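You operate a simulated robot arm through the tools that you are given. There is no shell and no other tool. Be economical: measure what you need, move in short steps, check, and stop when the job is done.

The job below is to be done with a simulated robot arm. You get a single attempt, and the scene is never put back.

JOB
Put the tin's two biscuits on the cake plate, under the dome.
Fine: put the lid back on the tin.

The check looks at the end state, three seconds after you hand in, the way a careful person would. Anything else that was tipped, shoved, dropped, spilled or broken makes it a failure. A push-on lid holds only when it is set on centred and level and pressed home; a screw cap is set on level and turned clockwise until tight.

ROBOT AND FRAMES
A 7-joint arm with a two-finger parallel gripper on a trunk, on a base that drives. Base frame: it is fixed to the floor where the robot stands at the start and does not move with it; the origin is under the middle of the robot, x ahead of it, y to its left, z up; the surface under the hand at the start is at about z = 82. Units: cm, degrees, N and s.
With the tool pointing down near the work surface it reaches from about 36 to 78 cm from the robot's upright axis, wherever it stands. Its first joint turns from -166.0 to 166.0 degrees. Places, roughly: top of the sideboard [60, 20, 80]. Payload 3.91 kg.
The TCP is the grasp point between the finger pads, 3 cm short of the fingertips. In the tool frame z runs along the fingers and y along their closing line. The gripper opens to 11 cm. The fingers are 2 cm wide and 1 cm thick; the gripper's body (4.8 by 11.2 cm) begins 5.5 cm behind the TCP.
Orientation is told as [roll, pitch, yaw] about the base's x, y, z axes, in that order, counted from this pose: with the fingers straight down and closing along the base's y, the tool's x points along the base's -x, its y along +y and its z along -z.

CONTROLS
- The arm moves only by the tool nudge_tool. Its argument "deltas" is a list that holds one entry, the list of rows, each a list of 6 numbers: the shift along the base's x, y, z in cm, then the turn, a rotation vector about the base's x, y, z in degrees. In form: [[[x, y, z, wx, wy, wz], ...]]. A call has 1 to 10 rows; each row shifts and turns the commanded pose from where the row before left it. "fingers" is the finger opening in cm, from 0 to 11, set as the call begins (left out, the last holds). Rows are played at 5 a second. More than 5 cm and 8.6 degrees between two rows, or a gripper value outside its range, and nothing of the call is played. Where a pose cannot be reached the arm comes as near as it can. A force on the tool above 90 N (or 10 N above the force at the start of the call, whichever is more), or a blocked arm, ends the call early, and 0.2 s more pass. Each finger travels about 15.3 cm/s and halts on what it meets, pressing with about 38 N; the grip force reading is that of the motor and also rises with nothing between the fingers. The clock runs only during rows and for 0.2 s after the last one: add rows that do not move to give the fingers time. The reply holds the time, the measured pose of the TCP, the force on the tool along the base axes, the opening and the grip force, in the units named above and with some noise, with the torque about the TCP (base axes, N m) and any sound that the robot's microphone picked up.
- Cameras (640 x 400 px; columns grow to the right, rows downward): "scene" is now at [1.17, 15.26, 155.6]; the picture's right is [0.04, -1.00, 0.00], its down [-0.59, -0.03, -0.81] and it looks along [0.81, 0.04, -0.59] (base axes); focal length 228 px, centre (320, 200). "wrist" rides on the gripper at [7.7, 0.7, -11.4] in the tool frame; the picture's right is [-0.09, 1.00, 0.00], its down [-0.80, -0.07, -0.59] and it looks along [-0.59, -0.05, 0.80] (tool axes); focal length 270 px, centre (320, 200). There is no depth. A picture from a camera that has moved, and an enlarged one, comes with that camera's place and axes in the base frame and with its lens.
- capture(camera): a new picture of that camera. The clock stands still meanwhile.
- raise_lower(by): slides the trunk up (or, below 0, down) by that many cm; the arm and the scene camera ride with it, the base frame stays. It gives what a move gives, with no picture.
- base_move(legs): drives the robot by 1 to 6 legs, each [ahead, turn to the left] in cm and degrees, along the robot's own axes; the way and the turn of a leg run together, so that a leg with both is an arc; at most 150 cm and 180 degrees a leg. The arm and the cameras ride along, it lands a little off, and it stops where it bumps. It gives what a move gives.
- aim_head(pan, tilt): turns the head with the scene camera to pan (to the left, within 155 degrees either way) and tilt (down, from -29 to 69), counted from straight ahead of the robot. It gives what a move gives.
- zoom(camera, box): a new picture of the part [left, top, right, bottom] of that camera's present view, enlarged. The clock stands still meanwhile.
- hand_in(): hands the job in; it is judged then, once.

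Go step by step. Nothing tells you exact positions but the pictures and the camera data: compare them with the known pose of the tool, close in by small moves and look again before you grip or let go. The budget is 120 turns and 82 pictures, counting those below and the enlarged ones. Unless the task says otherwise, let go and move clear before handing in, and close with one line.

The tools are called after "Emit:" as a command line: name --argument value ..., lists and objects as JSON in quotes. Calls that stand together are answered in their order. nudge_tool: Moves the arm, as the interface text tells. Its arguments: {"type":"object","properties":{"deltas":{"type":"array"},"fingers":{"type":"number"}},"required":["deltas"]} The other tools are called the same way: raise_lower (by) slides the trunk up or down; base_move (legs) drives the base; aim_head (pan, tilt) turns the head that bears the scene camera; capture (camera) takes a picture; zoom (camera, box) takes an enlarged picture of a part of a camera's view; hand_in () hands the job in.

At the start:

```text
time: 0.0
tool_pos: [35.92, 15.87, 136.39]
tool_rot: [0.1, 0.0, 0.0]
contact_force: [0.9, -0.1, 0.0]
wrist_torque: [0.02, 0.02, -0.02]
opening: 10.99
gripper_force: 0.0
trunk travel left (down, up): [-52.5, 8.5]
robot x, y, heading: [0.27, -0.06, -0.1]
head pan, tilt: [2.5, 36.0]
```

scene: 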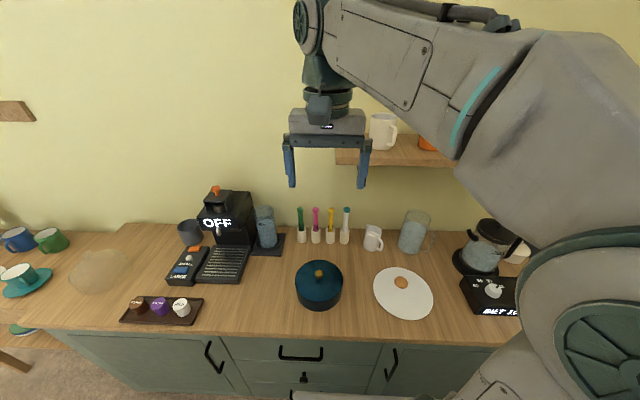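
wrist: 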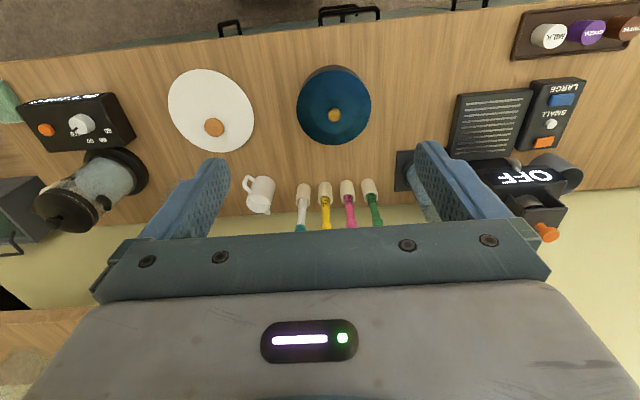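

I see a blue lidded tin in the middle, a white disc with a knob to its right, and something translucent at the left. I'll zoom to tell what each is.

Emit:
zoom --camera "scene" --box '[270, 200, 450, 330]'

Emit:
zoom --camera "scene" --box '[0, 200, 220, 340]'

Emit:
zoom --camera "wrist" --box '[150, 40, 400, 200]'

```text
3.08 times, centred on (360, 265) of scene
camera zoom: at [1.17, 15.26, 155.6], right [0.04, -1.0, 0.0], down [-0.59, -0.03, -0.81], along [0.81, 0.04, -0.59], focal length 700 px, centre (197, 0)
```

zoom: 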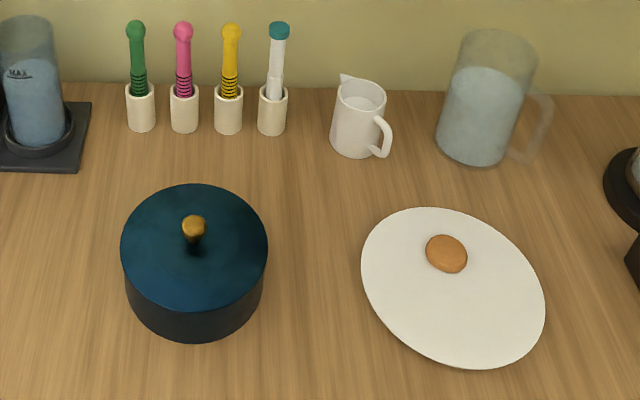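

```text
2.86 times, centred on (110, 270) of scene
camera zoom: at [1.17, 15.26, 155.6], right [0.04, -1.0, 0.0], down [-0.59, -0.03, -0.81], along [0.81, 0.04, -0.59], focal length 650 px, centre (920, 0)
```

zoom: 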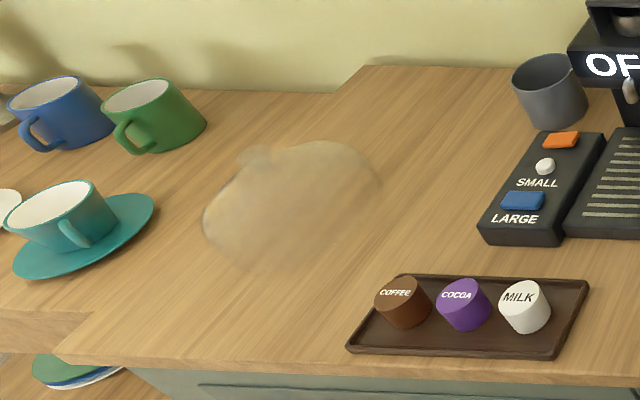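

```text
2.50 times, centred on (275, 120) of wrist
camera zoom: at [28.39, 16.66, 147.71], right [0.09, 1.0, 0.0], down [0.8, -0.07, 0.59], along [0.59, -0.05, -0.8], focal length 676 px, centre (432, 400)
```

zoom: 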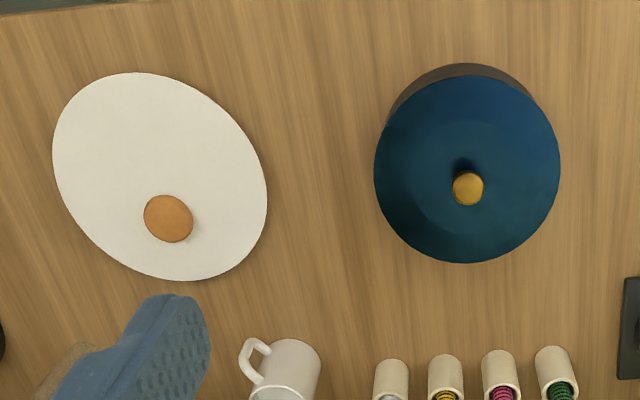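

The white disc is the cake plate, already holding one biscuit, and the translucent thing at far left looks like the glass dome. The tin's lid has a small knob at about (48, 18, 91), so I'll go above it first.

Emit:
nudge_tool --deltas '[[[1.5, 0.3, -3.9, 0, 0, 0], [1.5, 0.3, -3.9, 0, 0, 0], [1.5, 0.3, -3.9, 0, 0, 0], [1.5, 0.3, -3.9, 0, 0, 0], [1.5, 0.3, -3.9, 0, 0, 0], [1.5, 0.3, -3.9, 0, 0, 0], [1.5, 0.3, -3.9, 0, 0, 0], [1.5, 0.1, -3.9, 0, 0, 0], [0, 0, 0, 0, 0, 0]]]' --fingers 6

Emit:
capture --camera "wrist"

Emit:
capture --camera "scene"

```text
time: 2.0
tool_pos: [48.03, 18.03, 105.22]
tool_rot: [0.0, -0.1, 0.0]
contact_force: [0.0, -0.2, 0.3]
wrist_torque: [0.02, -0.01, 0.01]
opening: 6.02
gripper_force: 0.1
trunk travel left (down, up): [-52.5, 8.5]
robot x, y, heading: [0.13, 0.27, -0.4]
head pan, tilt: [2.5, 36.0]
```

```text
76 pictures are left
camera wrist: at [40.46, 18.84, 116.59], right [0.09, 1.0, 0.0], down [0.8, -0.07, 0.59], along [0.59, -0.05, -0.8], focal length 270 px, centre (320, 200)
```

wrist: 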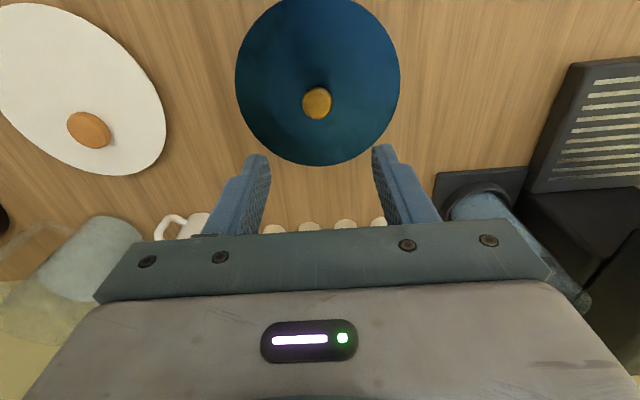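

```text
75 pictures are left
camera scene: at [1.18, 15.26, 155.6], right [0.04, -1.0, 0.0], down [-0.59, -0.03, -0.81], along [0.81, 0.04, -0.59], focal length 228 px, centre (320, 200)
```

scene: 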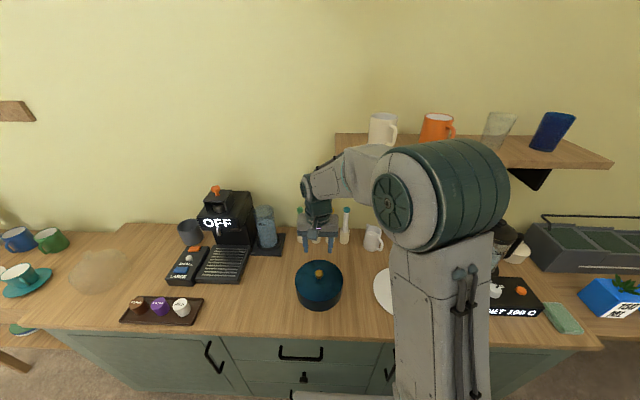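

The knob is centred under the fingers at about (48.0, 18.0). I'll go down to just above it and check heights from the scene camera.

Emit:
nudge_tool --deltas '[[[0, 0, -3.8, 0, 0, 0], [0, 0, -3.7, 0, 0, 0], [0, 0, -3, 0, 0, 0], [0, 0, 0, 0, 0, 0]]]'

Emit:
zoom --camera "scene" --box '[270, 230, 370, 320]'

Emit:
zoom --camera "wrist" --box '[220, 80, 420, 210]'

```text
time: 3.0
tool_pos: [47.88, 18.13, 94.68]
tool_rot: [0.0, -0.1, 0.0]
contact_force: [-0.4, 0.5, -0.7]
wrist_torque: [0.02, 0.0, 0.01]
opening: 6.0
gripper_force: 0.0
trunk travel left (down, up): [-52.5, 8.5]
robot x, y, heading: [0.15, -0.38, -0.0]
head pan, tilt: [2.5, 36.0]
```

```text
4.44 times, centred on (320, 275) of scene
camera zoom: at [1.19, 15.26, 155.6], right [0.04, -1.0, 0.0], down [-0.59, -0.03, -0.81], along [0.81, 0.04, -0.59], focal length 1011 px, centre (320, -133)
```

zoom: 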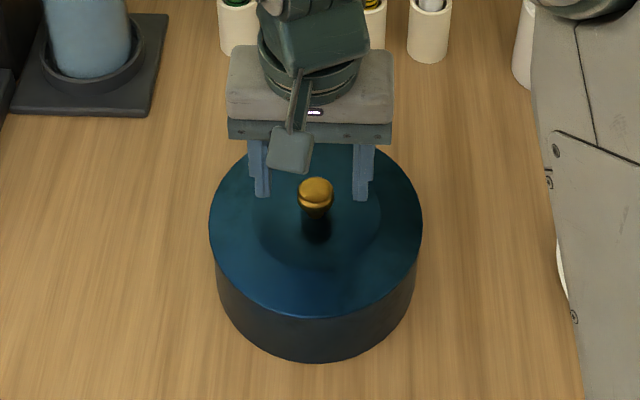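

```text
3.08 times, centred on (320, 145) of wrist
camera zoom: at [40.41, 18.89, 106.03], right [0.09, 1.0, 0.0], down [0.8, -0.07, 0.59], along [0.59, -0.05, -0.8], focal length 832 px, centre (320, 369)
```

zoom: 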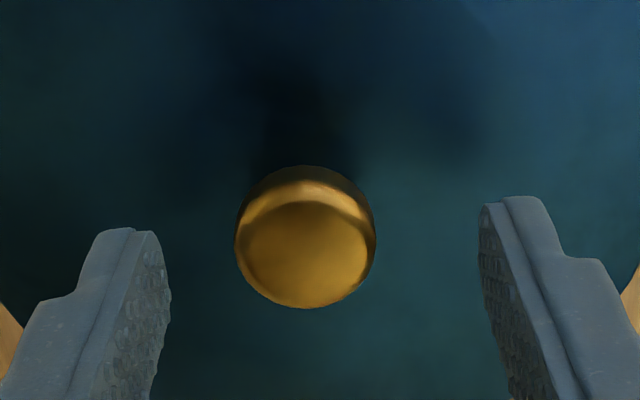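

The knob spans about z 89.4–92 and the lid face is near 87.6. I'll go down to z≈91.9, centre, and close on it.

Emit:
nudge_tool --deltas '[[[0.4, -0.1, -1.4, 0, 0, 0], [0, 0, -1.4, 0, 0, 0], [0, 0, 0, 0, 0, 0]]]'

Emit:
zoom --camera "scene" --box '[290, 250, 350, 290]'

Emit:
zoom --camera "wrist" --box '[220, 100, 420, 230]'

```text
time: 3.8
tool_pos: [48.26, 18.06, 92.11]
tool_rot: [0.1, -0.3, -0.1]
contact_force: [0.9, 0.8, 26.7]
wrist_torque: [-0.27, 0.05, 0.02]
opening: 5.99
gripper_force: 0.1
trunk travel left (down, up): [-52.5, 8.5]
robot x, y, heading: [-0.22, -0.13, -0.1]
head pan, tilt: [2.5, 36.0]
```

```text
10.00 times, centred on (320, 270) of scene
camera zoom: at [0.97, 15.18, 155.65], right [0.04, -1.0, 0.0], down [-0.59, -0.03, -0.81], along [0.81, 0.04, -0.59], focal length 2276 px, centre (320, -500)
```

zoom: 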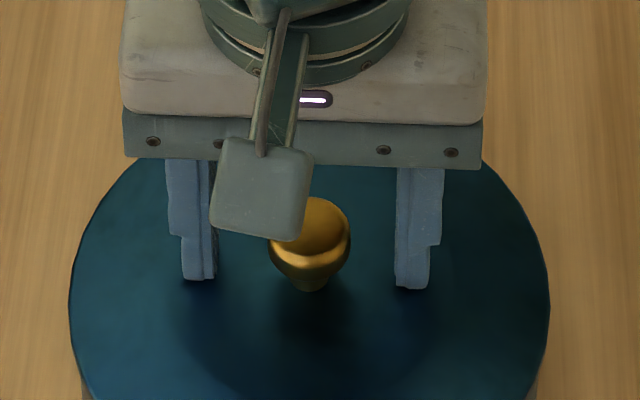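

```text
3.08 times, centred on (320, 165) of wrist
camera zoom: at [40.74, 18.69, 103.44], right [0.09, 1.0, 0.0], down [0.8, -0.07, 0.6], along [0.6, -0.05, -0.8], focal length 832 px, centre (320, 308)
```

zoom: 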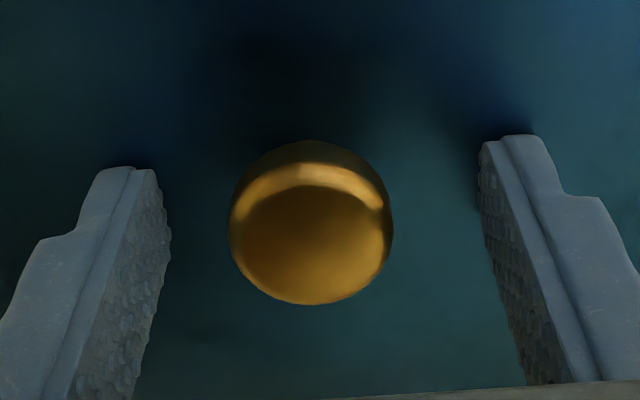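

The tips just touched the lid at z≈89. I'll back off a little and close on the knob.

Emit:
nudge_tool --deltas '[[[0, -0.15, 0.6, 0, 0, 0], [0, 0, 0, 0, 0, 0]]]'

Emit:
nudge_tool --deltas '[[[0, 0, 0, 0, 0, 0], [0, 0, 0, 0, 0, 0], [0, 0, 0, 0, 0, 0]]]' --fingers 1

```text
time: 4.4
tool_pos: [48.18, 17.82, 92.24]
tool_rot: [-0.1, 0.1, 0.0]
contact_force: [0.5, -1.0, -1.0]
wrist_torque: [0.05, 0.0, -0.01]
opening: 5.97
gripper_force: 0.0
trunk travel left (down, up): [-52.5, 8.5]
robot x, y, heading: [-0.04, -0.44, 0.3]
head pan, tilt: [2.5, 36.0]
```

```text
time: 5.2
tool_pos: [48.27, 17.82, 92.37]
tool_rot: [-0.1, 0.0, 0.0]
contact_force: [0.2, -0.4, -0.3]
wrist_torque: [0.01, 0.02, 0.01]
opening: 2.69
gripper_force: 37.7
trunk travel left (down, up): [-52.5, 8.5]
robot x, y, heading: [-0.04, -0.29, 0.1]
head pan, tilt: [2.5, 36.0]
heard: snap
```

Knob gripped at 2.7 cm (a snap was heard). I'll lift gently.

Emit:
nudge_tool --deltas '[[[0, 0, 0.5, 0, 0, 0], [0, 0, 0.5, 0, 0, 0], [0, 0, 0.5, 0, 0, 0], [0, 0, 0, 0, 0, 0]]]'

Emit:
zoom --camera "scene" --box '[270, 230, 370, 320]'

```text
time: 6.2
tool_pos: [48.21, 17.9, 93.92]
tool_rot: [0.0, 0.0, 0.0]
contact_force: [0.7, 0.2, -0.3]
wrist_torque: [-0.01, 0.01, -0.03]
opening: 2.69
gripper_force: 38.0
trunk travel left (down, up): [-52.5, 8.5]
robot x, y, heading: [-0.03, -0.4, -0.1]
head pan, tilt: [2.5, 36.0]
```

```text
4.44 times, centred on (320, 275) of scene
camera zoom: at [1.19, 15.26, 155.6], right [0.04, -1.0, 0.0], down [-0.59, -0.03, -0.81], along [0.81, 0.04, -0.59], focal length 1011 px, centre (320, -133)
```

zoom: 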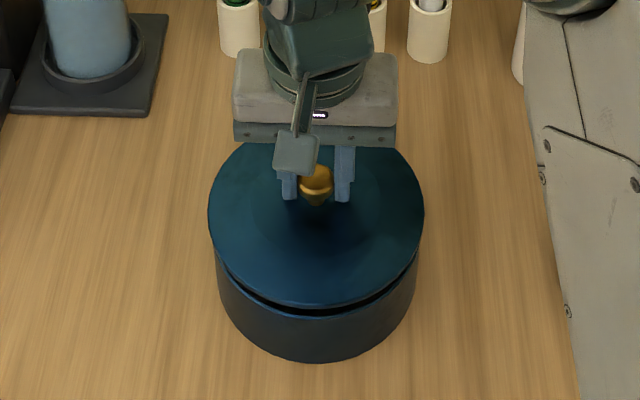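

The lid came off cleanly. I'll set it on the free counter left of the tin, around (46, 35.5).

Emit:
nudge_tool --deltas '[[[0, 0, 3, 0, 0, 0], [0, 0, 3, 0, 0, 0], [-0.5, 4, 0, 0, 0, 0], [-0.5, 4, 0, 0, 0, 0], [-0.6, 4.5, 0, 0, 0, 0], [-0.6, 4.5, 0, 0, 0, 0], [0, 0.5, -3, 0, 0, 0], [0, 0, -3, 0, 0, 0], [0, 0, -2.5, 0, 0, 0], [0, 0, 0, 0, 0, 0]]]'

Emit:
capture --camera "scene"

Emit:
capture --camera "wrist"

```text
time: 8.4
tool_pos: [46.04, 35.17, 91.33]
tool_rot: [0.0, 0.0, 0.1]
contact_force: [0.1, 0.6, -0.6]
wrist_torque: [-0.01, 0.0, 0.0]
opening: 2.68
gripper_force: 38.3
trunk travel left (down, up): [-52.5, 8.5]
robot x, y, heading: [0.42, -0.1, -0.1]
head pan, tilt: [2.5, 36.0]
```

```text
69 pictures are left
camera scene: at [1.19, 15.28, 155.6], right [0.04, -1.0, 0.0], down [-0.59, -0.03, -0.81], along [0.81, 0.04, -0.59], focal length 228 px, centre (320, 200)
```

scene: 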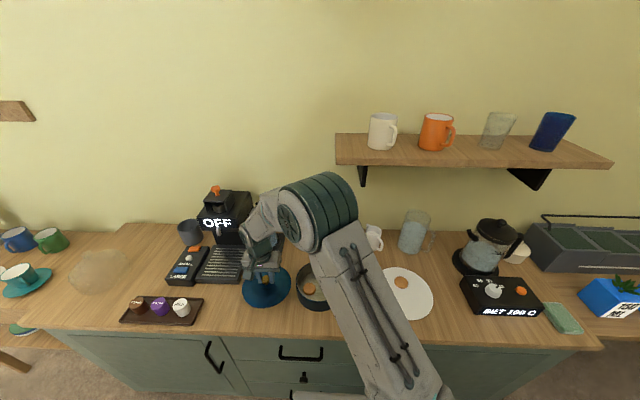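

```text
68 pictures are left
camera wrist: at [38.58, 36.1, 102.7], right [0.09, 1.0, 0.0], down [0.8, -0.07, 0.59], along [0.59, -0.05, -0.8], focal length 270 px, centre (320, 200)
```

wrist: 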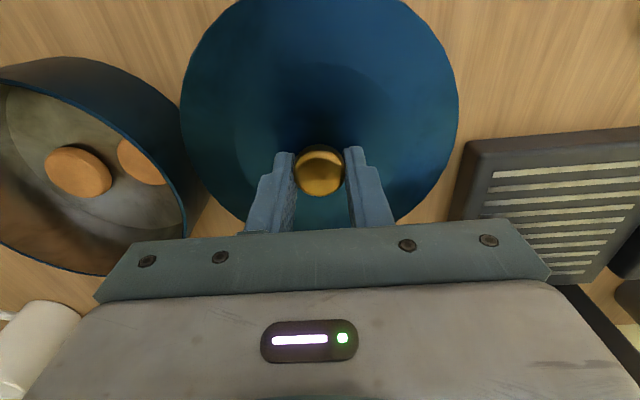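

The lid clears the tin and the coffee machine. I'll lower it until it touches the counter.

Emit:
nudge_tool --deltas '[[[0, 0, -2, 0, 0, 0], [0, 0, -1, 0, 0, 0], [0, 0, -0.5, 0, 0, 0], [0, 0, -0.5, 0, 0, 0], [0, 0, 0, 0, 0, 0]]]'

Emit:
zoom --camera "scene" --box '[220, 240, 340, 320]'

```text
time: 9.6
tool_pos: [46.16, 35.35, 87.22]
tool_rot: [0.0, 0.0, 0.1]
contact_force: [0.1, -0.2, -0.3]
wrist_torque: [0.01, 0.03, -0.02]
opening: 2.69
gripper_force: 38.0
trunk travel left (down, up): [-52.5, 8.5]
robot x, y, heading: [0.19, 0.15, 0.3]
head pan, tilt: [2.5, 36.0]
```

```text
5.00 times, centred on (280, 280) of scene
camera zoom: at [1.19, 15.28, 155.6], right [0.04, -1.0, 0.0], down [-0.59, -0.03, -0.81], along [0.81, 0.04, -0.59], focal length 1138 px, centre (520, -200)
```

zoom: 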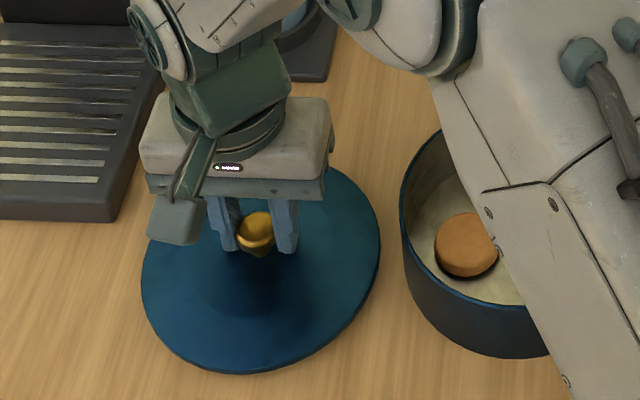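

Emit:
nudge_tool --deltas '[[[0, 0, -0.4, 0, 0, 0], [0, 0, -0.3, 0, 0, 0], [0, 0, -0.3, 0, 0, 0], [0, 0, 0, 0, 0, 0]]]'

```text
time: 10.6
tool_pos: [46.09, 35.33, 86.41]
tool_rot: [0.0, 0.0, 0.0]
contact_force: [-0.5, -0.5, -0.3]
wrist_torque: [0.02, -0.02, 0.02]
opening: 2.67
gripper_force: 38.0
trunk travel left (down, up): [-52.5, 8.5]
robot x, y, heading: [0.05, 0.09, 0.1]
head pan, tilt: [2.5, 36.0]
```

No contact yet; I'll continue in small steps.

Emit:
nudge_tool --deltas '[[[0, 0, -0.3, 0, 0, 0], [0, 0, -0.3, 0, 0, 0], [0, 0, -0.3, 0, 0, 0], [0, 0, 0, 0, 0, 0]]]'

```text
time: 11.6
tool_pos: [46.11, 35.36, 85.93]
tool_rot: [0.5, -0.5, 0.0]
contact_force: [0.1, -1.1, 48.9]
wrist_torque: [-0.23, 0.59, 0.1]
opening: 2.67
gripper_force: 38.3
trunk travel left (down, up): [-52.5, 8.5]
robot x, y, heading: [0.1, -0.15, -0.2]
head pan, tilt: [2.5, 36.0]
```

Contact at TCP z≈86. I'll ease off and open.

Emit:
nudge_tool --deltas '[[[0, 0, 0.35, 0, 0, 0], [0, 0, 0, 0, 0, 0]]]'

Emit:
nudge_tool --deltas '[[[0, 0, 0, 0, 0, 0], [0, 0, 0, 0, 0, 0]]]' --fingers 6

Emit:
nudge_tool --deltas '[[[0, 0, 4, 0, 0, 0], [0, 0, 4.5, 0, 0, 0], [0, 0, 4.5, 0, 0, 0], [0, 0, 4.5, 0, 0, 0], [0.3, -4, 0, 0, 0, 0], [0.3, -4, 0, 0, 0, 0], [0.3, -4.5, 0, 0, 0, 0], [0.3, -4.5, 0, 0, 0, 0], [0, 0, 0, 0, 0, 0]]]'

Emit:
capture --camera "wrist"

Emit:
capture --camera "scene"

```text
time: 12.2
tool_pos: [46.08, 35.29, 85.98]
tool_rot: [0.1, -0.3, -0.1]
contact_force: [5.5, 4.5, 30.8]
wrist_torque: [0.01, -0.36, 0.09]
opening: 2.68
gripper_force: 38.0
trunk travel left (down, up): [-52.5, 8.5]
robot x, y, heading: [-0.03, 0.42, 0.0]
head pan, tilt: [2.5, 36.0]
```

```text
time: 12.8
tool_pos: [45.95, 35.24, 85.85]
tool_rot: [0.0, 0.2, 0.0]
contact_force: [-1.0, -3.7, 8.5]
wrist_torque: [0.06, 0.04, 0.04]
opening: 5.74
gripper_force: 0.1
trunk travel left (down, up): [-52.5, 8.5]
robot x, y, heading: [0.17, -0.16, -0.1]
head pan, tilt: [2.5, 36.0]
```

```text
time: 14.8
tool_pos: [47.26, 18.32, 103.34]
tool_rot: [0.1, 0.0, 0.1]
contact_force: [-0.9, 0.0, -0.1]
wrist_torque: [-0.01, 0.01, 0.01]
opening: 6.01
gripper_force: 0.1
trunk travel left (down, up): [-52.5, 8.5]
robot x, y, heading: [-0.02, -0.1, 0.1]
head pan, tilt: [2.5, 36.0]
```

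```text
66 pictures are left
camera wrist: at [39.74, 19.05, 114.75], right [0.09, 1.0, 0.0], down [0.8, -0.07, 0.59], along [0.59, -0.05, -0.8], focal length 270 px, centre (320, 200)
```

wrist: 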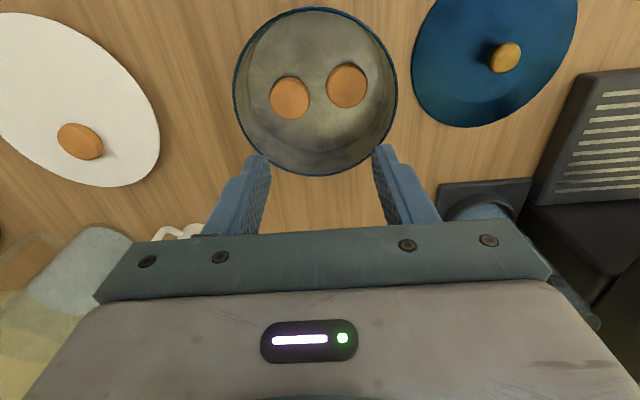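

```text
65 pictures are left
camera scene: at [1.17, 15.27, 155.6], right [0.04, -1.0, 0.0], down [-0.59, -0.03, -0.81], along [0.81, 0.04, -0.59], focal length 228 px, centre (320, 200)
```

scene: 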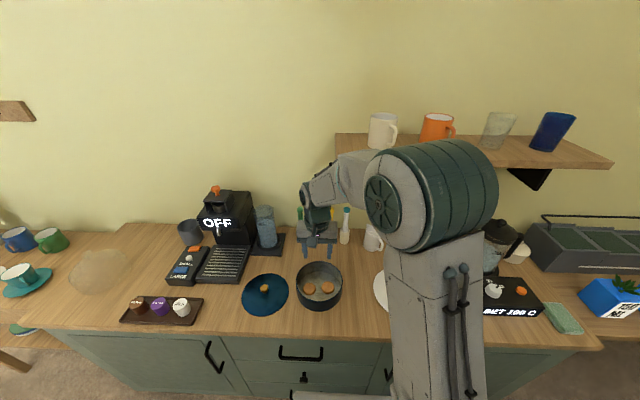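

The tin is open, with two biscuits lying flat at about (47.8, 21.5) and (48.5, 14.8). The tin walls are close in y, so I'll turn the gripper 90° to close along x, over the left-hand biscuit.

Emit:
nudge_tool --deltas '[[[0.1, 0.5, 0, 0, 0, 8.2], [0, 0.5, 0, 0, 0, 8.2], [0.1, 0.5, 0, 0, 0, 8.2], [0, 0.5, 0, 0, 0, 8.2], [0.1, 0.5, 0, 0, 0, 8.2], [0, 0.5, 0, 0, 0, 8.2], [0.1, 0, 0, 0, 0, 8.2], [0, 0, 0, 0, 0, 8.2], [0, 0, 0, 0, 0, 8.2], [0, 0, 0, 0, 0, 8.2]]]' --fingers 6.6

Emit:
nudge_tool --deltas '[[[0, 0, -3, 0, 0, 8], [0, 0, -2, 0, 0, 0], [0, 0, 0, 0, 0, 0]]]'

Emit:
capture --camera "wrist"

Emit:
zoom --camera "scene" --box '[270, 240, 370, 320]'

```text
time: 17.0
tool_pos: [47.58, 21.32, 103.37]
tool_rot: [0.0, 0.1, 82.0]
contact_force: [-0.5, -0.1, 0.6]
wrist_torque: [-0.01, -0.03, -0.02]
opening: 6.59
gripper_force: 0.1
trunk travel left (down, up): [-52.5, 8.5]
robot x, y, heading: [0.13, -0.16, 0.2]
head pan, tilt: [2.5, 36.0]
```

```text
time: 17.8
tool_pos: [47.48, 21.31, 98.32]
tool_rot: [0.0, 0.1, 90.2]
contact_force: [0.0, -0.3, 0.1]
wrist_torque: [-0.02, -0.03, 0.0]
opening: 6.57
gripper_force: 0.0
trunk travel left (down, up): [-52.5, 8.5]
robot x, y, heading: [-0.04, -0.28, 0.1]
head pan, tilt: [2.5, 36.0]
```

```text
64 pictures are left
camera wrist: at [47.13, 13.77, 109.75], right [-1.0, 0.09, 0.0], down [0.07, 0.8, 0.59], along [0.05, 0.59, -0.8], focal length 270 px, centre (320, 200)
```

wrist: 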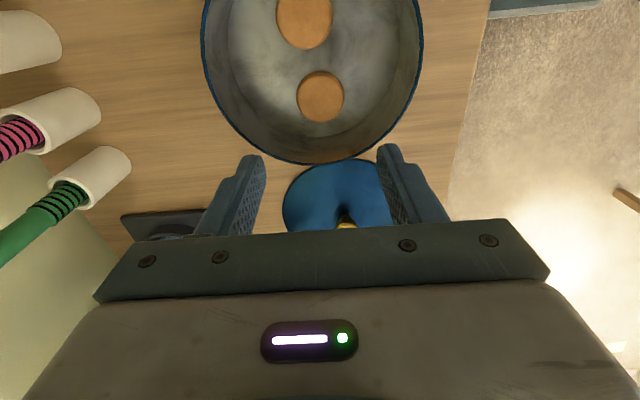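

```text
5.00 times, centred on (320, 280) of scene
camera zoom: at [1.17, 15.26, 155.6], right [0.04, -1.0, 0.0], down [-0.59, -0.03, -0.81], along [0.81, 0.04, -0.59], focal length 1138 px, centre (320, -200)
```

zoom: 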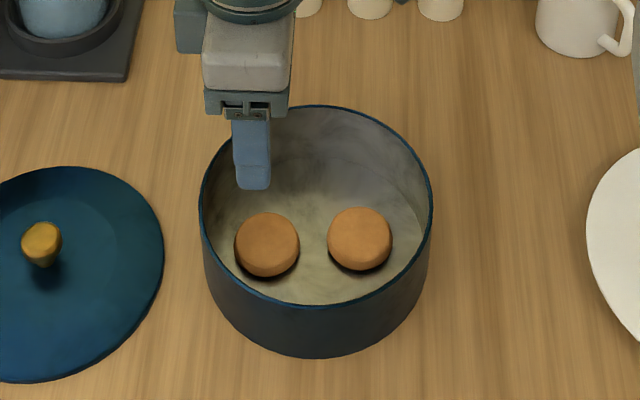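

The biscuit sits at (47.5, 21.3), right under the tool. I'll descend into the tin.

Emit:
nudge_tool --deltas '[[[0, 0, -4, 0, 0, 0], [0, 0, -4, 0, 0, 0], [0, 0, -3, 0, 0, 0], [0, 0, -1.5, 0, 0, 0], [0, 0, -0.5, 0, 0, 0], [0, 0, 0, 0, 0, 0]]]'

Emit:
zoom --camera "scene" --box '[280, 250, 360, 314]'

Emit:
capture --camera "wrist"

```text
time: 19.2
tool_pos: [47.74, 21.28, 85.35]
tool_rot: [0.0, 0.0, 89.9]
contact_force: [0.2, -0.9, 4.7]
wrist_torque: [-0.04, 0.11, 0.04]
opening: 6.62
gripper_force: 0.2
trunk travel left (down, up): [-52.5, 8.5]
robot x, y, heading: [0.25, 0.01, 0.2]
head pan, tilt: [2.5, 36.0]
```

```text
6.25 times, centred on (320, 282) of scene
camera zoom: at [1.16, 15.24, 155.61], right [0.04, -1.0, 0.0], down [-0.59, -0.03, -0.81], along [0.81, 0.04, -0.59], focal length 1422 px, centre (320, -312)
```

zoom: 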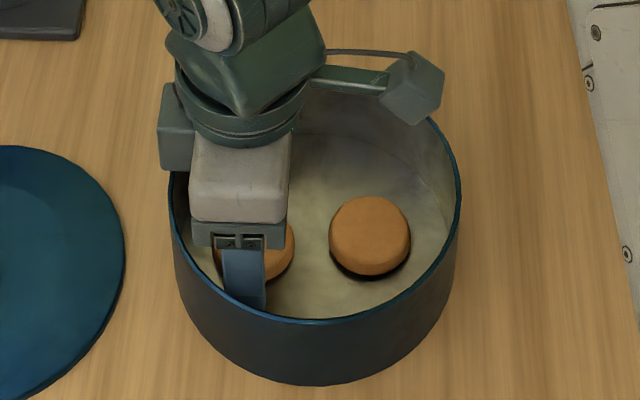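

```text
61 pictures are left
camera wrist: at [47.2, 13.71, 96.78], right [-1.0, 0.09, 0.0], down [0.07, 0.8, 0.59], along [0.05, 0.59, -0.8], focal length 270 px, centre (320, 200)
```

wrist: 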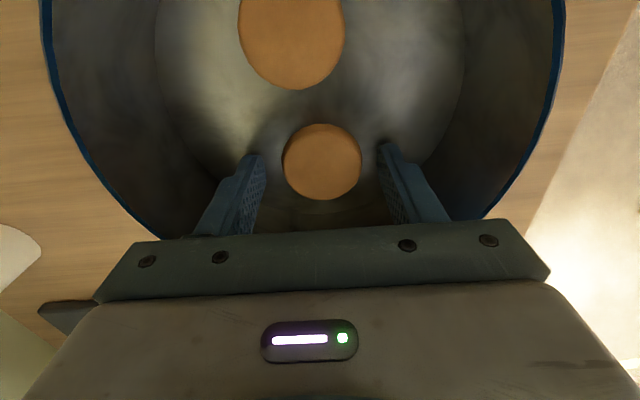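

The fingertips touch the tin floor (z≈82.3), straddling the biscuit. I'll raise slightly, shift y by −0.3 and close.

Emit:
nudge_tool --deltas '[[[0, -0.3, 0.4, 0, 0, 0], [0, 0, 0, 0, 0, 0]]]'

Emit:
nudge_tool --deltas '[[[0, 0, 0, 0, 0, 0], [0, 0, 0, 0, 0, 0], [0, 0, 0, 0, 0, 0]]]' --fingers 4

Emit:
capture --camera "wrist"

```text
time: 19.8
tool_pos: [47.69, 20.93, 85.87]
tool_rot: [0.0, -0.1, 89.9]
contact_force: [-0.5, 0.0, -0.2]
wrist_torque: [0.0, 0.0, 0.02]
opening: 6.59
gripper_force: 0.0
trunk travel left (down, up): [-52.5, 8.5]
robot x, y, heading: [0.21, -0.17, -0.2]
head pan, tilt: [2.5, 36.0]
```

```text
time: 20.6
tool_pos: [47.74, 20.94, 85.78]
tool_rot: [0.0, -0.1, 90.0]
contact_force: [-0.3, 0.3, -0.6]
wrist_torque: [-0.01, 0.01, -0.03]
opening: 4.15
gripper_force: 38.0
trunk travel left (down, up): [-52.5, 8.5]
robot x, y, heading: [0.03, 0.47, -0.1]
head pan, tilt: [2.5, 36.0]
```

```text
60 pictures are left
camera wrist: at [47.2, 13.42, 97.14], right [-1.0, 0.09, 0.0], down [0.07, 0.8, 0.59], along [0.05, 0.59, -0.8], focal length 270 px, centre (320, 200)
```

wrist: 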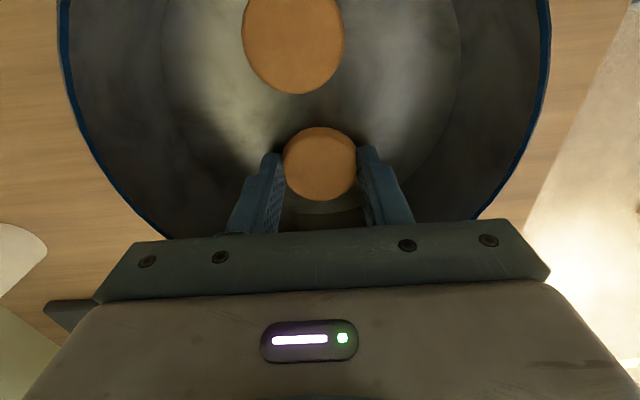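

Held at 4.15 cm. Lifting and carrying it over the plate to about (45.9, −8.5).

Emit:
nudge_tool --deltas '[[[0, 0, 3, 0, 0, 0], [0, 0, 4, 0, 0, 0], [0, 0, 4, 0, 0, 0], [-0.3, -4.9, 0, 0, 0, 0], [-0.3, -4.9, 0, 0, 0, 0], [-0.3, -4.9, 0, 0, 0, 0], [-0.3, -4.9, 0, 0, 0, 0], [-0.3, -4.9, 0, 0, 0, 0], [-0.3, -4.9, 0, 0, 0, 0], [0, 0, 0, 0, 0, 0]]]'

Emit:
capture --camera "wrist"

Emit:
capture --camera "scene"

```text
time: 22.8
tool_pos: [45.85, -8.4, 96.83]
tool_rot: [0.1, -0.1, 90.1]
contact_force: [-1.6, -0.9, 0.6]
wrist_torque: [0.03, 0.02, 0.02]
opening: 4.13
gripper_force: 38.3
trunk travel left (down, up): [-52.5, 8.5]
robot x, y, heading: [-0.05, 0.2, 0.0]
head pan, tilt: [2.5, 36.0]
```

```text
59 pictures are left
camera wrist: at [45.4, -16.01, 108.13], right [-1.0, 0.09, 0.0], down [0.07, 0.8, 0.59], along [0.05, 0.59, -0.8], focal length 270 px, centre (320, 200)
```

wrist: 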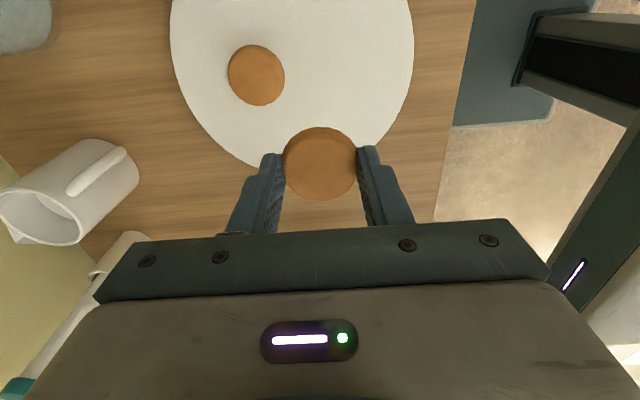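

```text
58 pictures are left
camera scene: at [1.17, 15.25, 155.6], right [0.04, -1.0, 0.0], down [-0.59, -0.03, -0.81], along [0.81, 0.04, -0.59], focal length 228 px, centre (320, 200)
```

scene: 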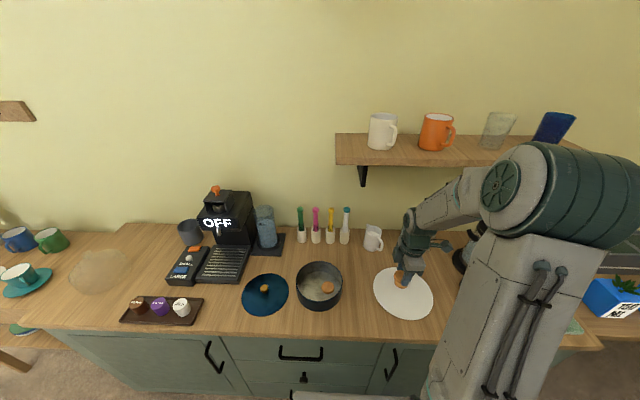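

The plate centre is about (47.7, −11.8) with radius 9.7, and the tool is above the intended spot. Lowering.

Emit:
nudge_tool --deltas '[[[0, 0, -4, 0, 0, 0], [0, 0, -4, 0, 0, 0], [0, 0, -1, 0, 0, 0], [0, 0, -0.5, 0, 0, 0], [0, 0, 0, 0, 0, 0]]]'

Emit:
zoom --camera "wrist" --box '[160, 40, 440, 220]'

Emit:
zoom --camera "scene" --box '[360, 240, 450, 330]'

```text
time: 24.0
tool_pos: [45.87, -8.39, 87.21]
tool_rot: [0.0, 0.1, 90.0]
contact_force: [-0.2, -0.6, -0.1]
wrist_torque: [0.04, -0.01, 0.0]
opening: 4.16
gripper_force: 37.5
trunk travel left (down, up): [-52.5, 8.5]
robot x, y, heading: [0.17, 0.1, -0.1]
head pan, tilt: [2.5, 36.0]
```

```text
2.22 times, centred on (300, 130) of wrist
camera zoom: at [45.42, -16.01, 98.59], right [-1.0, 0.09, 0.0], down [0.07, 0.8, 0.59], along [0.05, 0.59, -0.8], focal length 601 px, centre (364, 356)
```

zoom: 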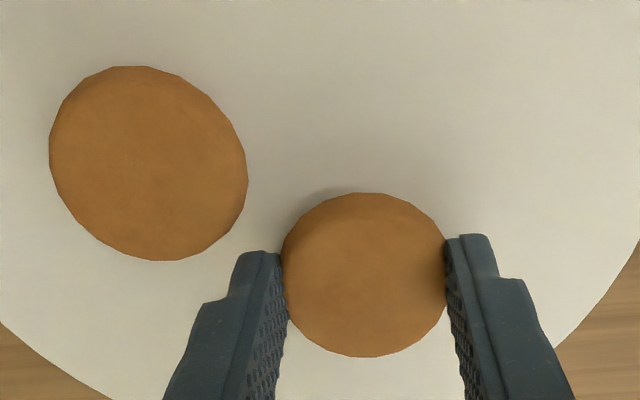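

```text
4.44 times, centred on (405, 285) of scene
camera zoom: at [1.19, 15.24, 155.6], right [0.04, -1.0, 0.0], down [-0.59, -0.03, -0.81], along [0.81, 0.04, -0.59], focal length 1011 px, centre (-58, -178)
```

zoom: 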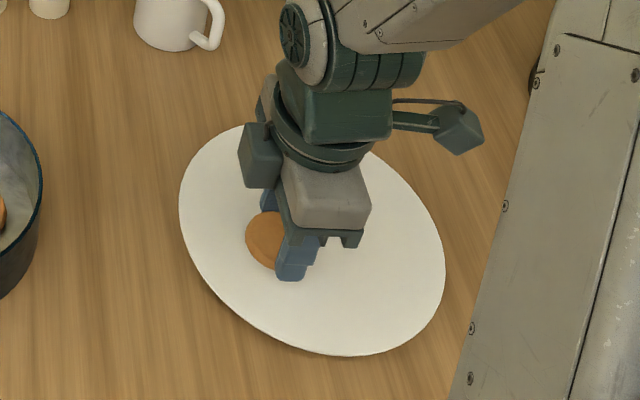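

Emit:
nudge_tool --deltas '[[[0, 0, -0.3, 0, 0, 0], [0, 0, -0.2, 0, 0, 0], [0, 0, 0, 0, 0, 0]]]'

Emit:
zoom --camera "wrist" --box '[160, 40, 440, 220]'

```text
time: 24.8
tool_pos: [45.83, -8.48, 86.75]
tool_rot: [0.1, 0.0, 90.0]
contact_force: [-0.6, -0.2, -0.2]
wrist_torque: [0.04, -0.01, 0.0]
opening: 4.15
gripper_force: 37.7
trunk travel left (down, up): [-52.5, 8.5]
robot x, y, heading: [0.26, 0.02, -0.1]
head pan, tilt: [2.5, 36.0]
```

```text
2.22 times, centred on (300, 130) of wrist
camera zoom: at [45.39, -15.99, 98.13], right [-1.0, 0.09, 0.0], down [0.07, 0.8, 0.59], along [0.05, 0.59, -0.8], focal length 601 px, centre (364, 356)
```

zoom: 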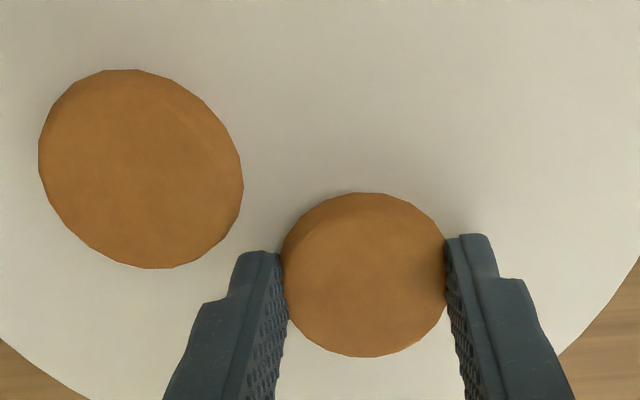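

No contact yet. A few more tiny steps.

Emit:
nudge_tool --deltas '[[[0, 0, -0.2, 0, 0, 0], [0, 0, -0.2, 0, 0, 0], [0, 0, 0, 0, 0, 0]]]'

Emit:
nudge_tool --deltas '[[[0, 0, -0.15, 0, 0, 0], [0, 0, 0, 0, 0, 0]]]'

```text
time: 25.6
tool_pos: [45.83, -8.37, 86.6]
tool_rot: [-0.3, 0.2, 90.0]
contact_force: [0.0, -0.7, 35.9]
wrist_torque: [0.05, 0.07, -0.02]
opening: 4.16
gripper_force: 37.3
trunk travel left (down, up): [-52.5, 8.5]
robot x, y, heading: [0.0, 0.0, -0.2]
head pan, tilt: [2.5, 36.0]
```

```text
time: 26.2
tool_pos: [45.75, -8.42, 86.42]
tool_rot: [-0.3, 0.0, 90.0]
contact_force: [5.1, -0.7, 43.6]
wrist_torque: [0.04, 0.04, 0.02]
opening: 4.17
gripper_force: 37.9
trunk travel left (down, up): [-52.5, 8.5]
robot x, y, heading: [-0.08, 0.01, 0.2]
head pan, tilt: [2.5, 36.0]
```

Contact at 86.6. Ease off, open slightly, and lift straight up.

Emit:
nudge_tool --deltas '[[[0, 0, 0.4, 0, 0, 0], [0, 0, 0, 0, 0, 0]]]'

Emit:
nudge_tool --deltas '[[[0, 0, 0, 0, 0, 0], [0, 0, 0, 0, 0, 0]]]' --fingers 5.4

Emit:
nudge_tool --deltas '[[[0, 0, 1, 0, 0, 0], [0, 0, 3, 0, 0, 0], [0, 0, 4, 0, 0, 0], [0, 0, 3, 0, 0, 0], [0, 0, 0, 0, 0, 0]]]'

Emit:
capture --camera "wrist"

```text
time: 26.8
tool_pos: [45.63, -8.46, 86.58]
tool_rot: [0.3, -0.2, 90.0]
contact_force: [0.6, 0.8, 2.2]
wrist_torque: [0.0, -0.1, 0.01]
opening: 4.18
gripper_force: 38.0
trunk travel left (down, up): [-52.5, 8.5]
robot x, y, heading: [-0.08, -0.01, -0.1]
head pan, tilt: [2.5, 36.0]
```

```text
time: 27.4
tool_pos: [45.9, -8.39, 86.63]
tool_rot: [-0.1, 0.0, 90.1]
contact_force: [-0.3, -0.4, -0.7]
wrist_torque: [0.02, 0.01, 0.02]
opening: 5.4
gripper_force: 0.0
trunk travel left (down, up): [-52.5, 8.5]
robot x, y, heading: [-0.38, 0.02, -0.1]
head pan, tilt: [2.5, 36.0]
```

```text
time: 28.6
tool_pos: [45.92, -8.53, 97.71]
tool_rot: [0.0, 0.0, 90.0]
contact_force: [0.0, -0.7, 0.4]
wrist_torque: [-0.01, -0.03, 0.0]
opening: 5.39
gripper_force: 0.0
trunk travel left (down, up): [-52.5, 8.5]
robot x, y, heading: [-0.11, 0.28, -0.0]
head pan, tilt: [2.5, 36.0]
```

```text
54 pictures are left
camera wrist: at [45.43, -16.04, 109.06], right [-1.0, 0.09, 0.0], down [0.07, 0.8, 0.59], along [0.05, 0.59, -0.8], focal length 270 px, centre (320, 200)
```

wrist: 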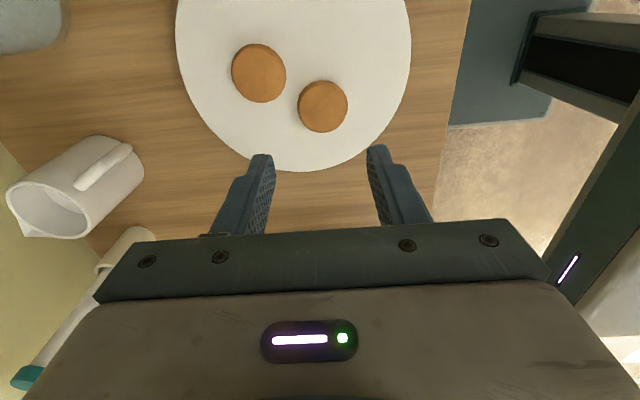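

First biscuit is on the plate. Going back for the second at about (48.2, 14.8).

Emit:
nudge_tool --deltas '[[[0.5, 4.7, 0, 0, 0, 0], [0.5, 4.7, 0, 0, 0, 0], [0.5, 4.7, 0, 0, 0, 0], [0.4, 4.7, 0, 0, 0, 0], [0.4, 4.5, 0, 0, 0, 0], [0, 0, -3, 0, 0, 0], [0, 0, 0, 0, 0, 0]]]' --fingers 6.6

Emit:
capture --camera "wrist"

Emit:
zoom --camera "scene" --box '[270, 240, 370, 320]'

```text
time: 30.2
tool_pos: [48.13, 14.88, 94.67]
tool_rot: [0.0, 0.0, 89.9]
contact_force: [-0.5, -0.3, -0.2]
wrist_torque: [-0.01, 0.02, 0.0]
opening: 6.59
gripper_force: 0.1
trunk travel left (down, up): [-52.5, 8.5]
robot x, y, heading: [0.13, 0.14, 0.2]
head pan, tilt: [2.5, 36.0]
```

```text
53 pictures are left
camera wrist: at [47.68, 7.26, 105.98], right [-1.0, 0.09, 0.0], down [0.07, 0.8, 0.59], along [0.05, 0.59, -0.8], focal length 270 px, centre (320, 200)
```

wrist: 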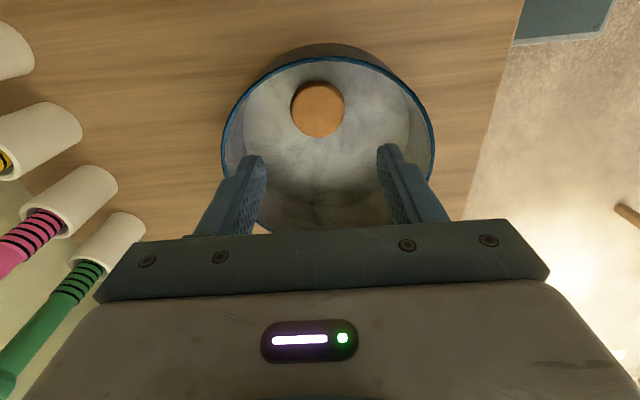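

```text
5.00 times, centred on (320, 280) of scene
camera zoom: at [1.19, 15.24, 155.6], right [0.04, -1.0, 0.0], down [-0.59, -0.03, -0.81], along [0.81, 0.04, -0.59], focal length 1138 px, centre (320, -200)
```

zoom: 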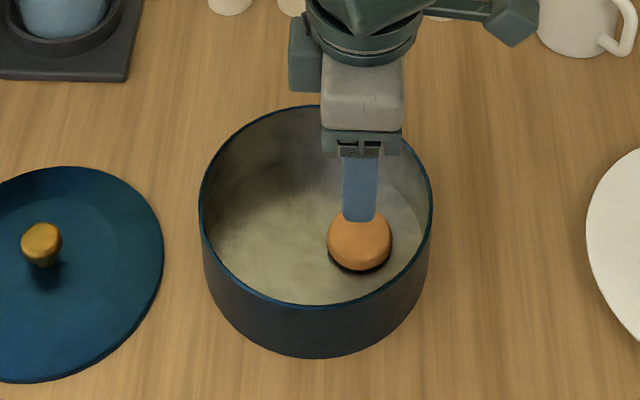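

The biscuit is at about (48.3, 14.4). Adjusting and descending, stopping just above the tin floor.

Emit:
nudge_tool --deltas '[[[0.2, -0.5, -3, 0, 0, 0], [0, 0, -3, 0, 0, 0], [0, 0, -2.0, 0, 0, 0], [0, 0, -0.8, 0, 0, 0], [0, 0, 0, 0, 0, 0]]]'

Emit:
capture --camera "wrist"

```text
time: 31.4
tool_pos: [48.48, 14.36, 85.73]
tool_rot: [0.0, 0.0, 90.1]
contact_force: [-0.1, -0.9, -0.8]
wrist_torque: [0.0, -0.02, -0.01]
opening: 6.6
gripper_force: 0.2
trunk travel left (down, up): [-52.5, 8.5]
robot x, y, heading: [0.09, -0.08, -0.1]
head pan, tilt: [2.5, 36.0]
```

```text
51 pictures are left
camera wrist: at [47.96, 6.79, 97.17], right [-1.0, 0.09, 0.0], down [0.07, 0.8, 0.59], along [0.05, 0.59, -0.8], focal length 270 px, centre (320, 200)
```

wrist: 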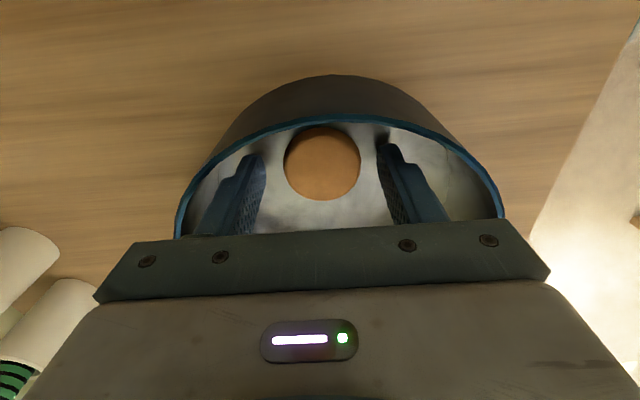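

Well aligned, same view as the first. Closing, then lifting and carrying to the plate at (45.9, −14.8).

Emit:
nudge_tool --deltas '[[[0, 0, 0, 0, 0, 0], [0, 0, 0, 0, 0, 0], [0, 0, 0, 0, 0, 0]]]' --fingers 4

Emit:
nudge_tool --deltas '[[[0, 0, 3, 0, 0, 0], [0, 0, 4, 0, 0, 0], [0, 0, 4, 0, 0, 0], [-0.4, -4.9, 0, 0, 0, 0], [-0.4, -4.9, 0, 0, 0, 0], [-0.4, -4.9, 0, 0, 0, 0], [-0.4, -4.9, 0, 0, 0, 0], [-0.4, -4.9, 0, 0, 0, 0], [-0.4, -4.7, 0, 0, 0, 0], [0, 0, 0, 0, 0, 0]]]'

Emit:
nudge_tool --deltas '[[[0, 0, -4, 0, 0, 0], [0, 0, -3, 0, 0, 0], [0, 0, 0, 0, 0, 0]]]'

Emit:
capture --camera "wrist"

```text
time: 32.2
tool_pos: [48.34, 14.36, 85.72]
tool_rot: [-0.1, 0.0, 90.0]
contact_force: [0.3, 0.6, 0.5]
wrist_torque: [0.0, -0.01, 0.02]
opening: 4.14
gripper_force: 38.2
trunk travel left (down, up): [-52.5, 8.5]
robot x, y, heading: [-0.18, -0.25, -0.1]
head pan, tilt: [2.5, 36.0]
```

```text
time: 34.4
tool_pos: [45.81, -14.94, 96.97]
tool_rot: [-0.1, 0.0, 90.0]
contact_force: [-0.2, 0.9, -0.2]
wrist_torque: [-0.01, -0.01, -0.02]
opening: 4.14
gripper_force: 37.8
trunk travel left (down, up): [-52.5, 8.5]
robot x, y, heading: [0.36, 0.1, 0.1]
head pan, tilt: [2.5, 36.0]
```

```text
time: 35.2
tool_pos: [46.1, -14.87, 89.86]
tool_rot: [-0.1, 0.0, 90.0]
contact_force: [-0.2, -0.1, 0.2]
wrist_torque: [-0.02, 0.02, -0.02]
opening: 4.16
gripper_force: 37.7
trunk travel left (down, up): [-52.5, 8.5]
robot x, y, heading: [0.21, 0.21, 0.0]
head pan, tilt: [2.5, 36.0]
```

```text
50 pictures are left
camera wrist: at [45.56, -22.37, 101.16], right [-1.0, 0.09, 0.0], down [0.07, 0.8, 0.59], along [0.05, 0.59, -0.8], focal length 270 px, centre (320, 200)
```

wrist: 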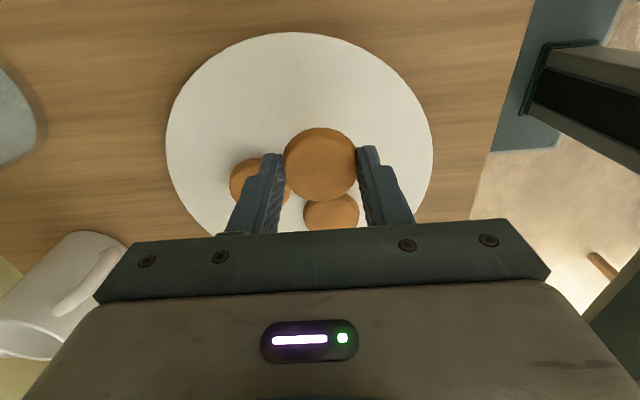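

Position is right, with clearance to the other biscuits. Lowering to contact.

Emit:
nudge_tool --deltas '[[[0, 0, -2, 0, 0, 0], [0, 0, -0.7, 0, 0, 0], [0, 0, -0.3, 0, 0, 0], [0, 0, -0.2, 0, 0, 0], [0, 0, 0, 0, 0, 0]]]'

Emit:
nudge_tool --deltas '[[[0, 0, -0.1, 0, 0, 0], [0, 0, 0, 0, 0, 0]]]'

```text
time: 36.4
tool_pos: [45.96, -14.88, 86.79]
tool_rot: [-0.1, 0.0, 89.9]
contact_force: [-0.3, 0.3, 9.6]
wrist_torque: [0.01, 0.05, 0.03]
opening: 4.16
gripper_force: 37.6
trunk travel left (down, up): [-52.5, 8.5]
robot x, y, heading: [0.09, -0.12, 0.2]
head pan, tilt: [2.5, 36.0]
```

```text
time: 37.0
tool_pos: [45.99, -14.89, 86.63]
tool_rot: [-0.1, 0.1, 90.0]
contact_force: [0.7, -0.8, 23.1]
wrist_torque: [0.04, 0.09, 0.0]
opening: 4.17
gripper_force: 37.6
trunk travel left (down, up): [-52.5, 8.5]
robot x, y, heading: [-0.03, -0.3, 0.0]
head pan, tilt: [2.5, 36.0]
```

Contact. Easing off, releasing and lifting.

Emit:
nudge_tool --deltas '[[[0, 0, 0.2, 0, 0, 0], [0, 0, 0, 0, 0, 0]]]'

Emit:
nudge_tool --deltas '[[[0, 0, 0, 0, 0, 0], [0, 0, 0, 0, 0, 0]]]' --fingers 5.4

Emit:
nudge_tool --deltas '[[[0, 0, 1, 0, 0, 0], [0, 0, 3, 0, 0, 0], [0, 0, 4, 0, 0, 0], [0, 0, 4.5, 0, 0, 0], [0, 0, 4.5, 0, 0, 0], [0, 0, 0, 0, 0, 0]]]'

Emit:
capture --camera "wrist"

```text
time: 37.6
tool_pos: [46.0, -14.78, 86.64]
tool_rot: [0.1, 0.0, 90.0]
contact_force: [1.9, -0.2, 10.0]
wrist_torque: [-0.05, -0.03, 0.02]
opening: 4.14
gripper_force: 38.2
trunk travel left (down, up): [-52.5, 8.5]
robot x, y, heading: [-0.19, 0.05, 0.0]
head pan, tilt: [2.5, 36.0]
```

```text
time: 38.2
tool_pos: [45.99, -14.85, 86.69]
tool_rot: [0.1, 0.0, 90.0]
contact_force: [0.2, -0.8, -0.1]
wrist_torque: [0.0, 0.01, 0.0]
opening: 5.41
gripper_force: 0.0
trunk travel left (down, up): [-52.5, 8.5]
robot x, y, heading: [0.11, -0.2, 0.2]
head pan, tilt: [2.5, 36.0]
```

```text
time: 39.6
tool_pos: [45.94, -14.78, 103.77]
tool_rot: [0.0, 0.1, 90.0]
contact_force: [-0.3, -0.2, 0.4]
wrist_torque: [-0.01, 0.05, 0.01]
opening: 5.41
gripper_force: 0.0
trunk travel left (down, up): [-52.5, 8.5]
robot x, y, heading: [0.06, 0.09, -0.3]
head pan, tilt: [2.5, 36.0]
```

```text
49 pictures are left
camera wrist: at [45.52, -22.34, 115.15], right [-1.0, 0.09, 0.0], down [0.07, 0.8, 0.59], along [0.05, 0.59, -0.8], focal length 270 px, centre (320, 200)
```

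wrist: 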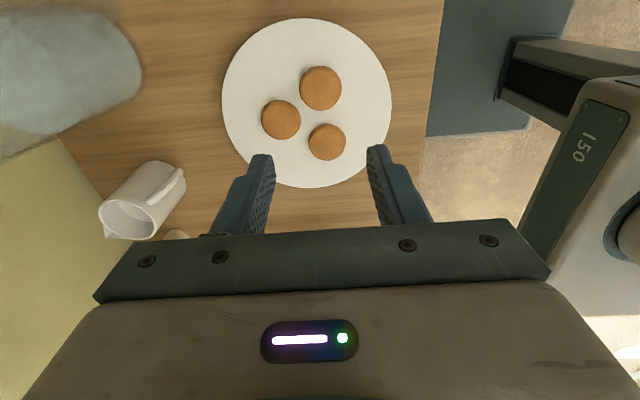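

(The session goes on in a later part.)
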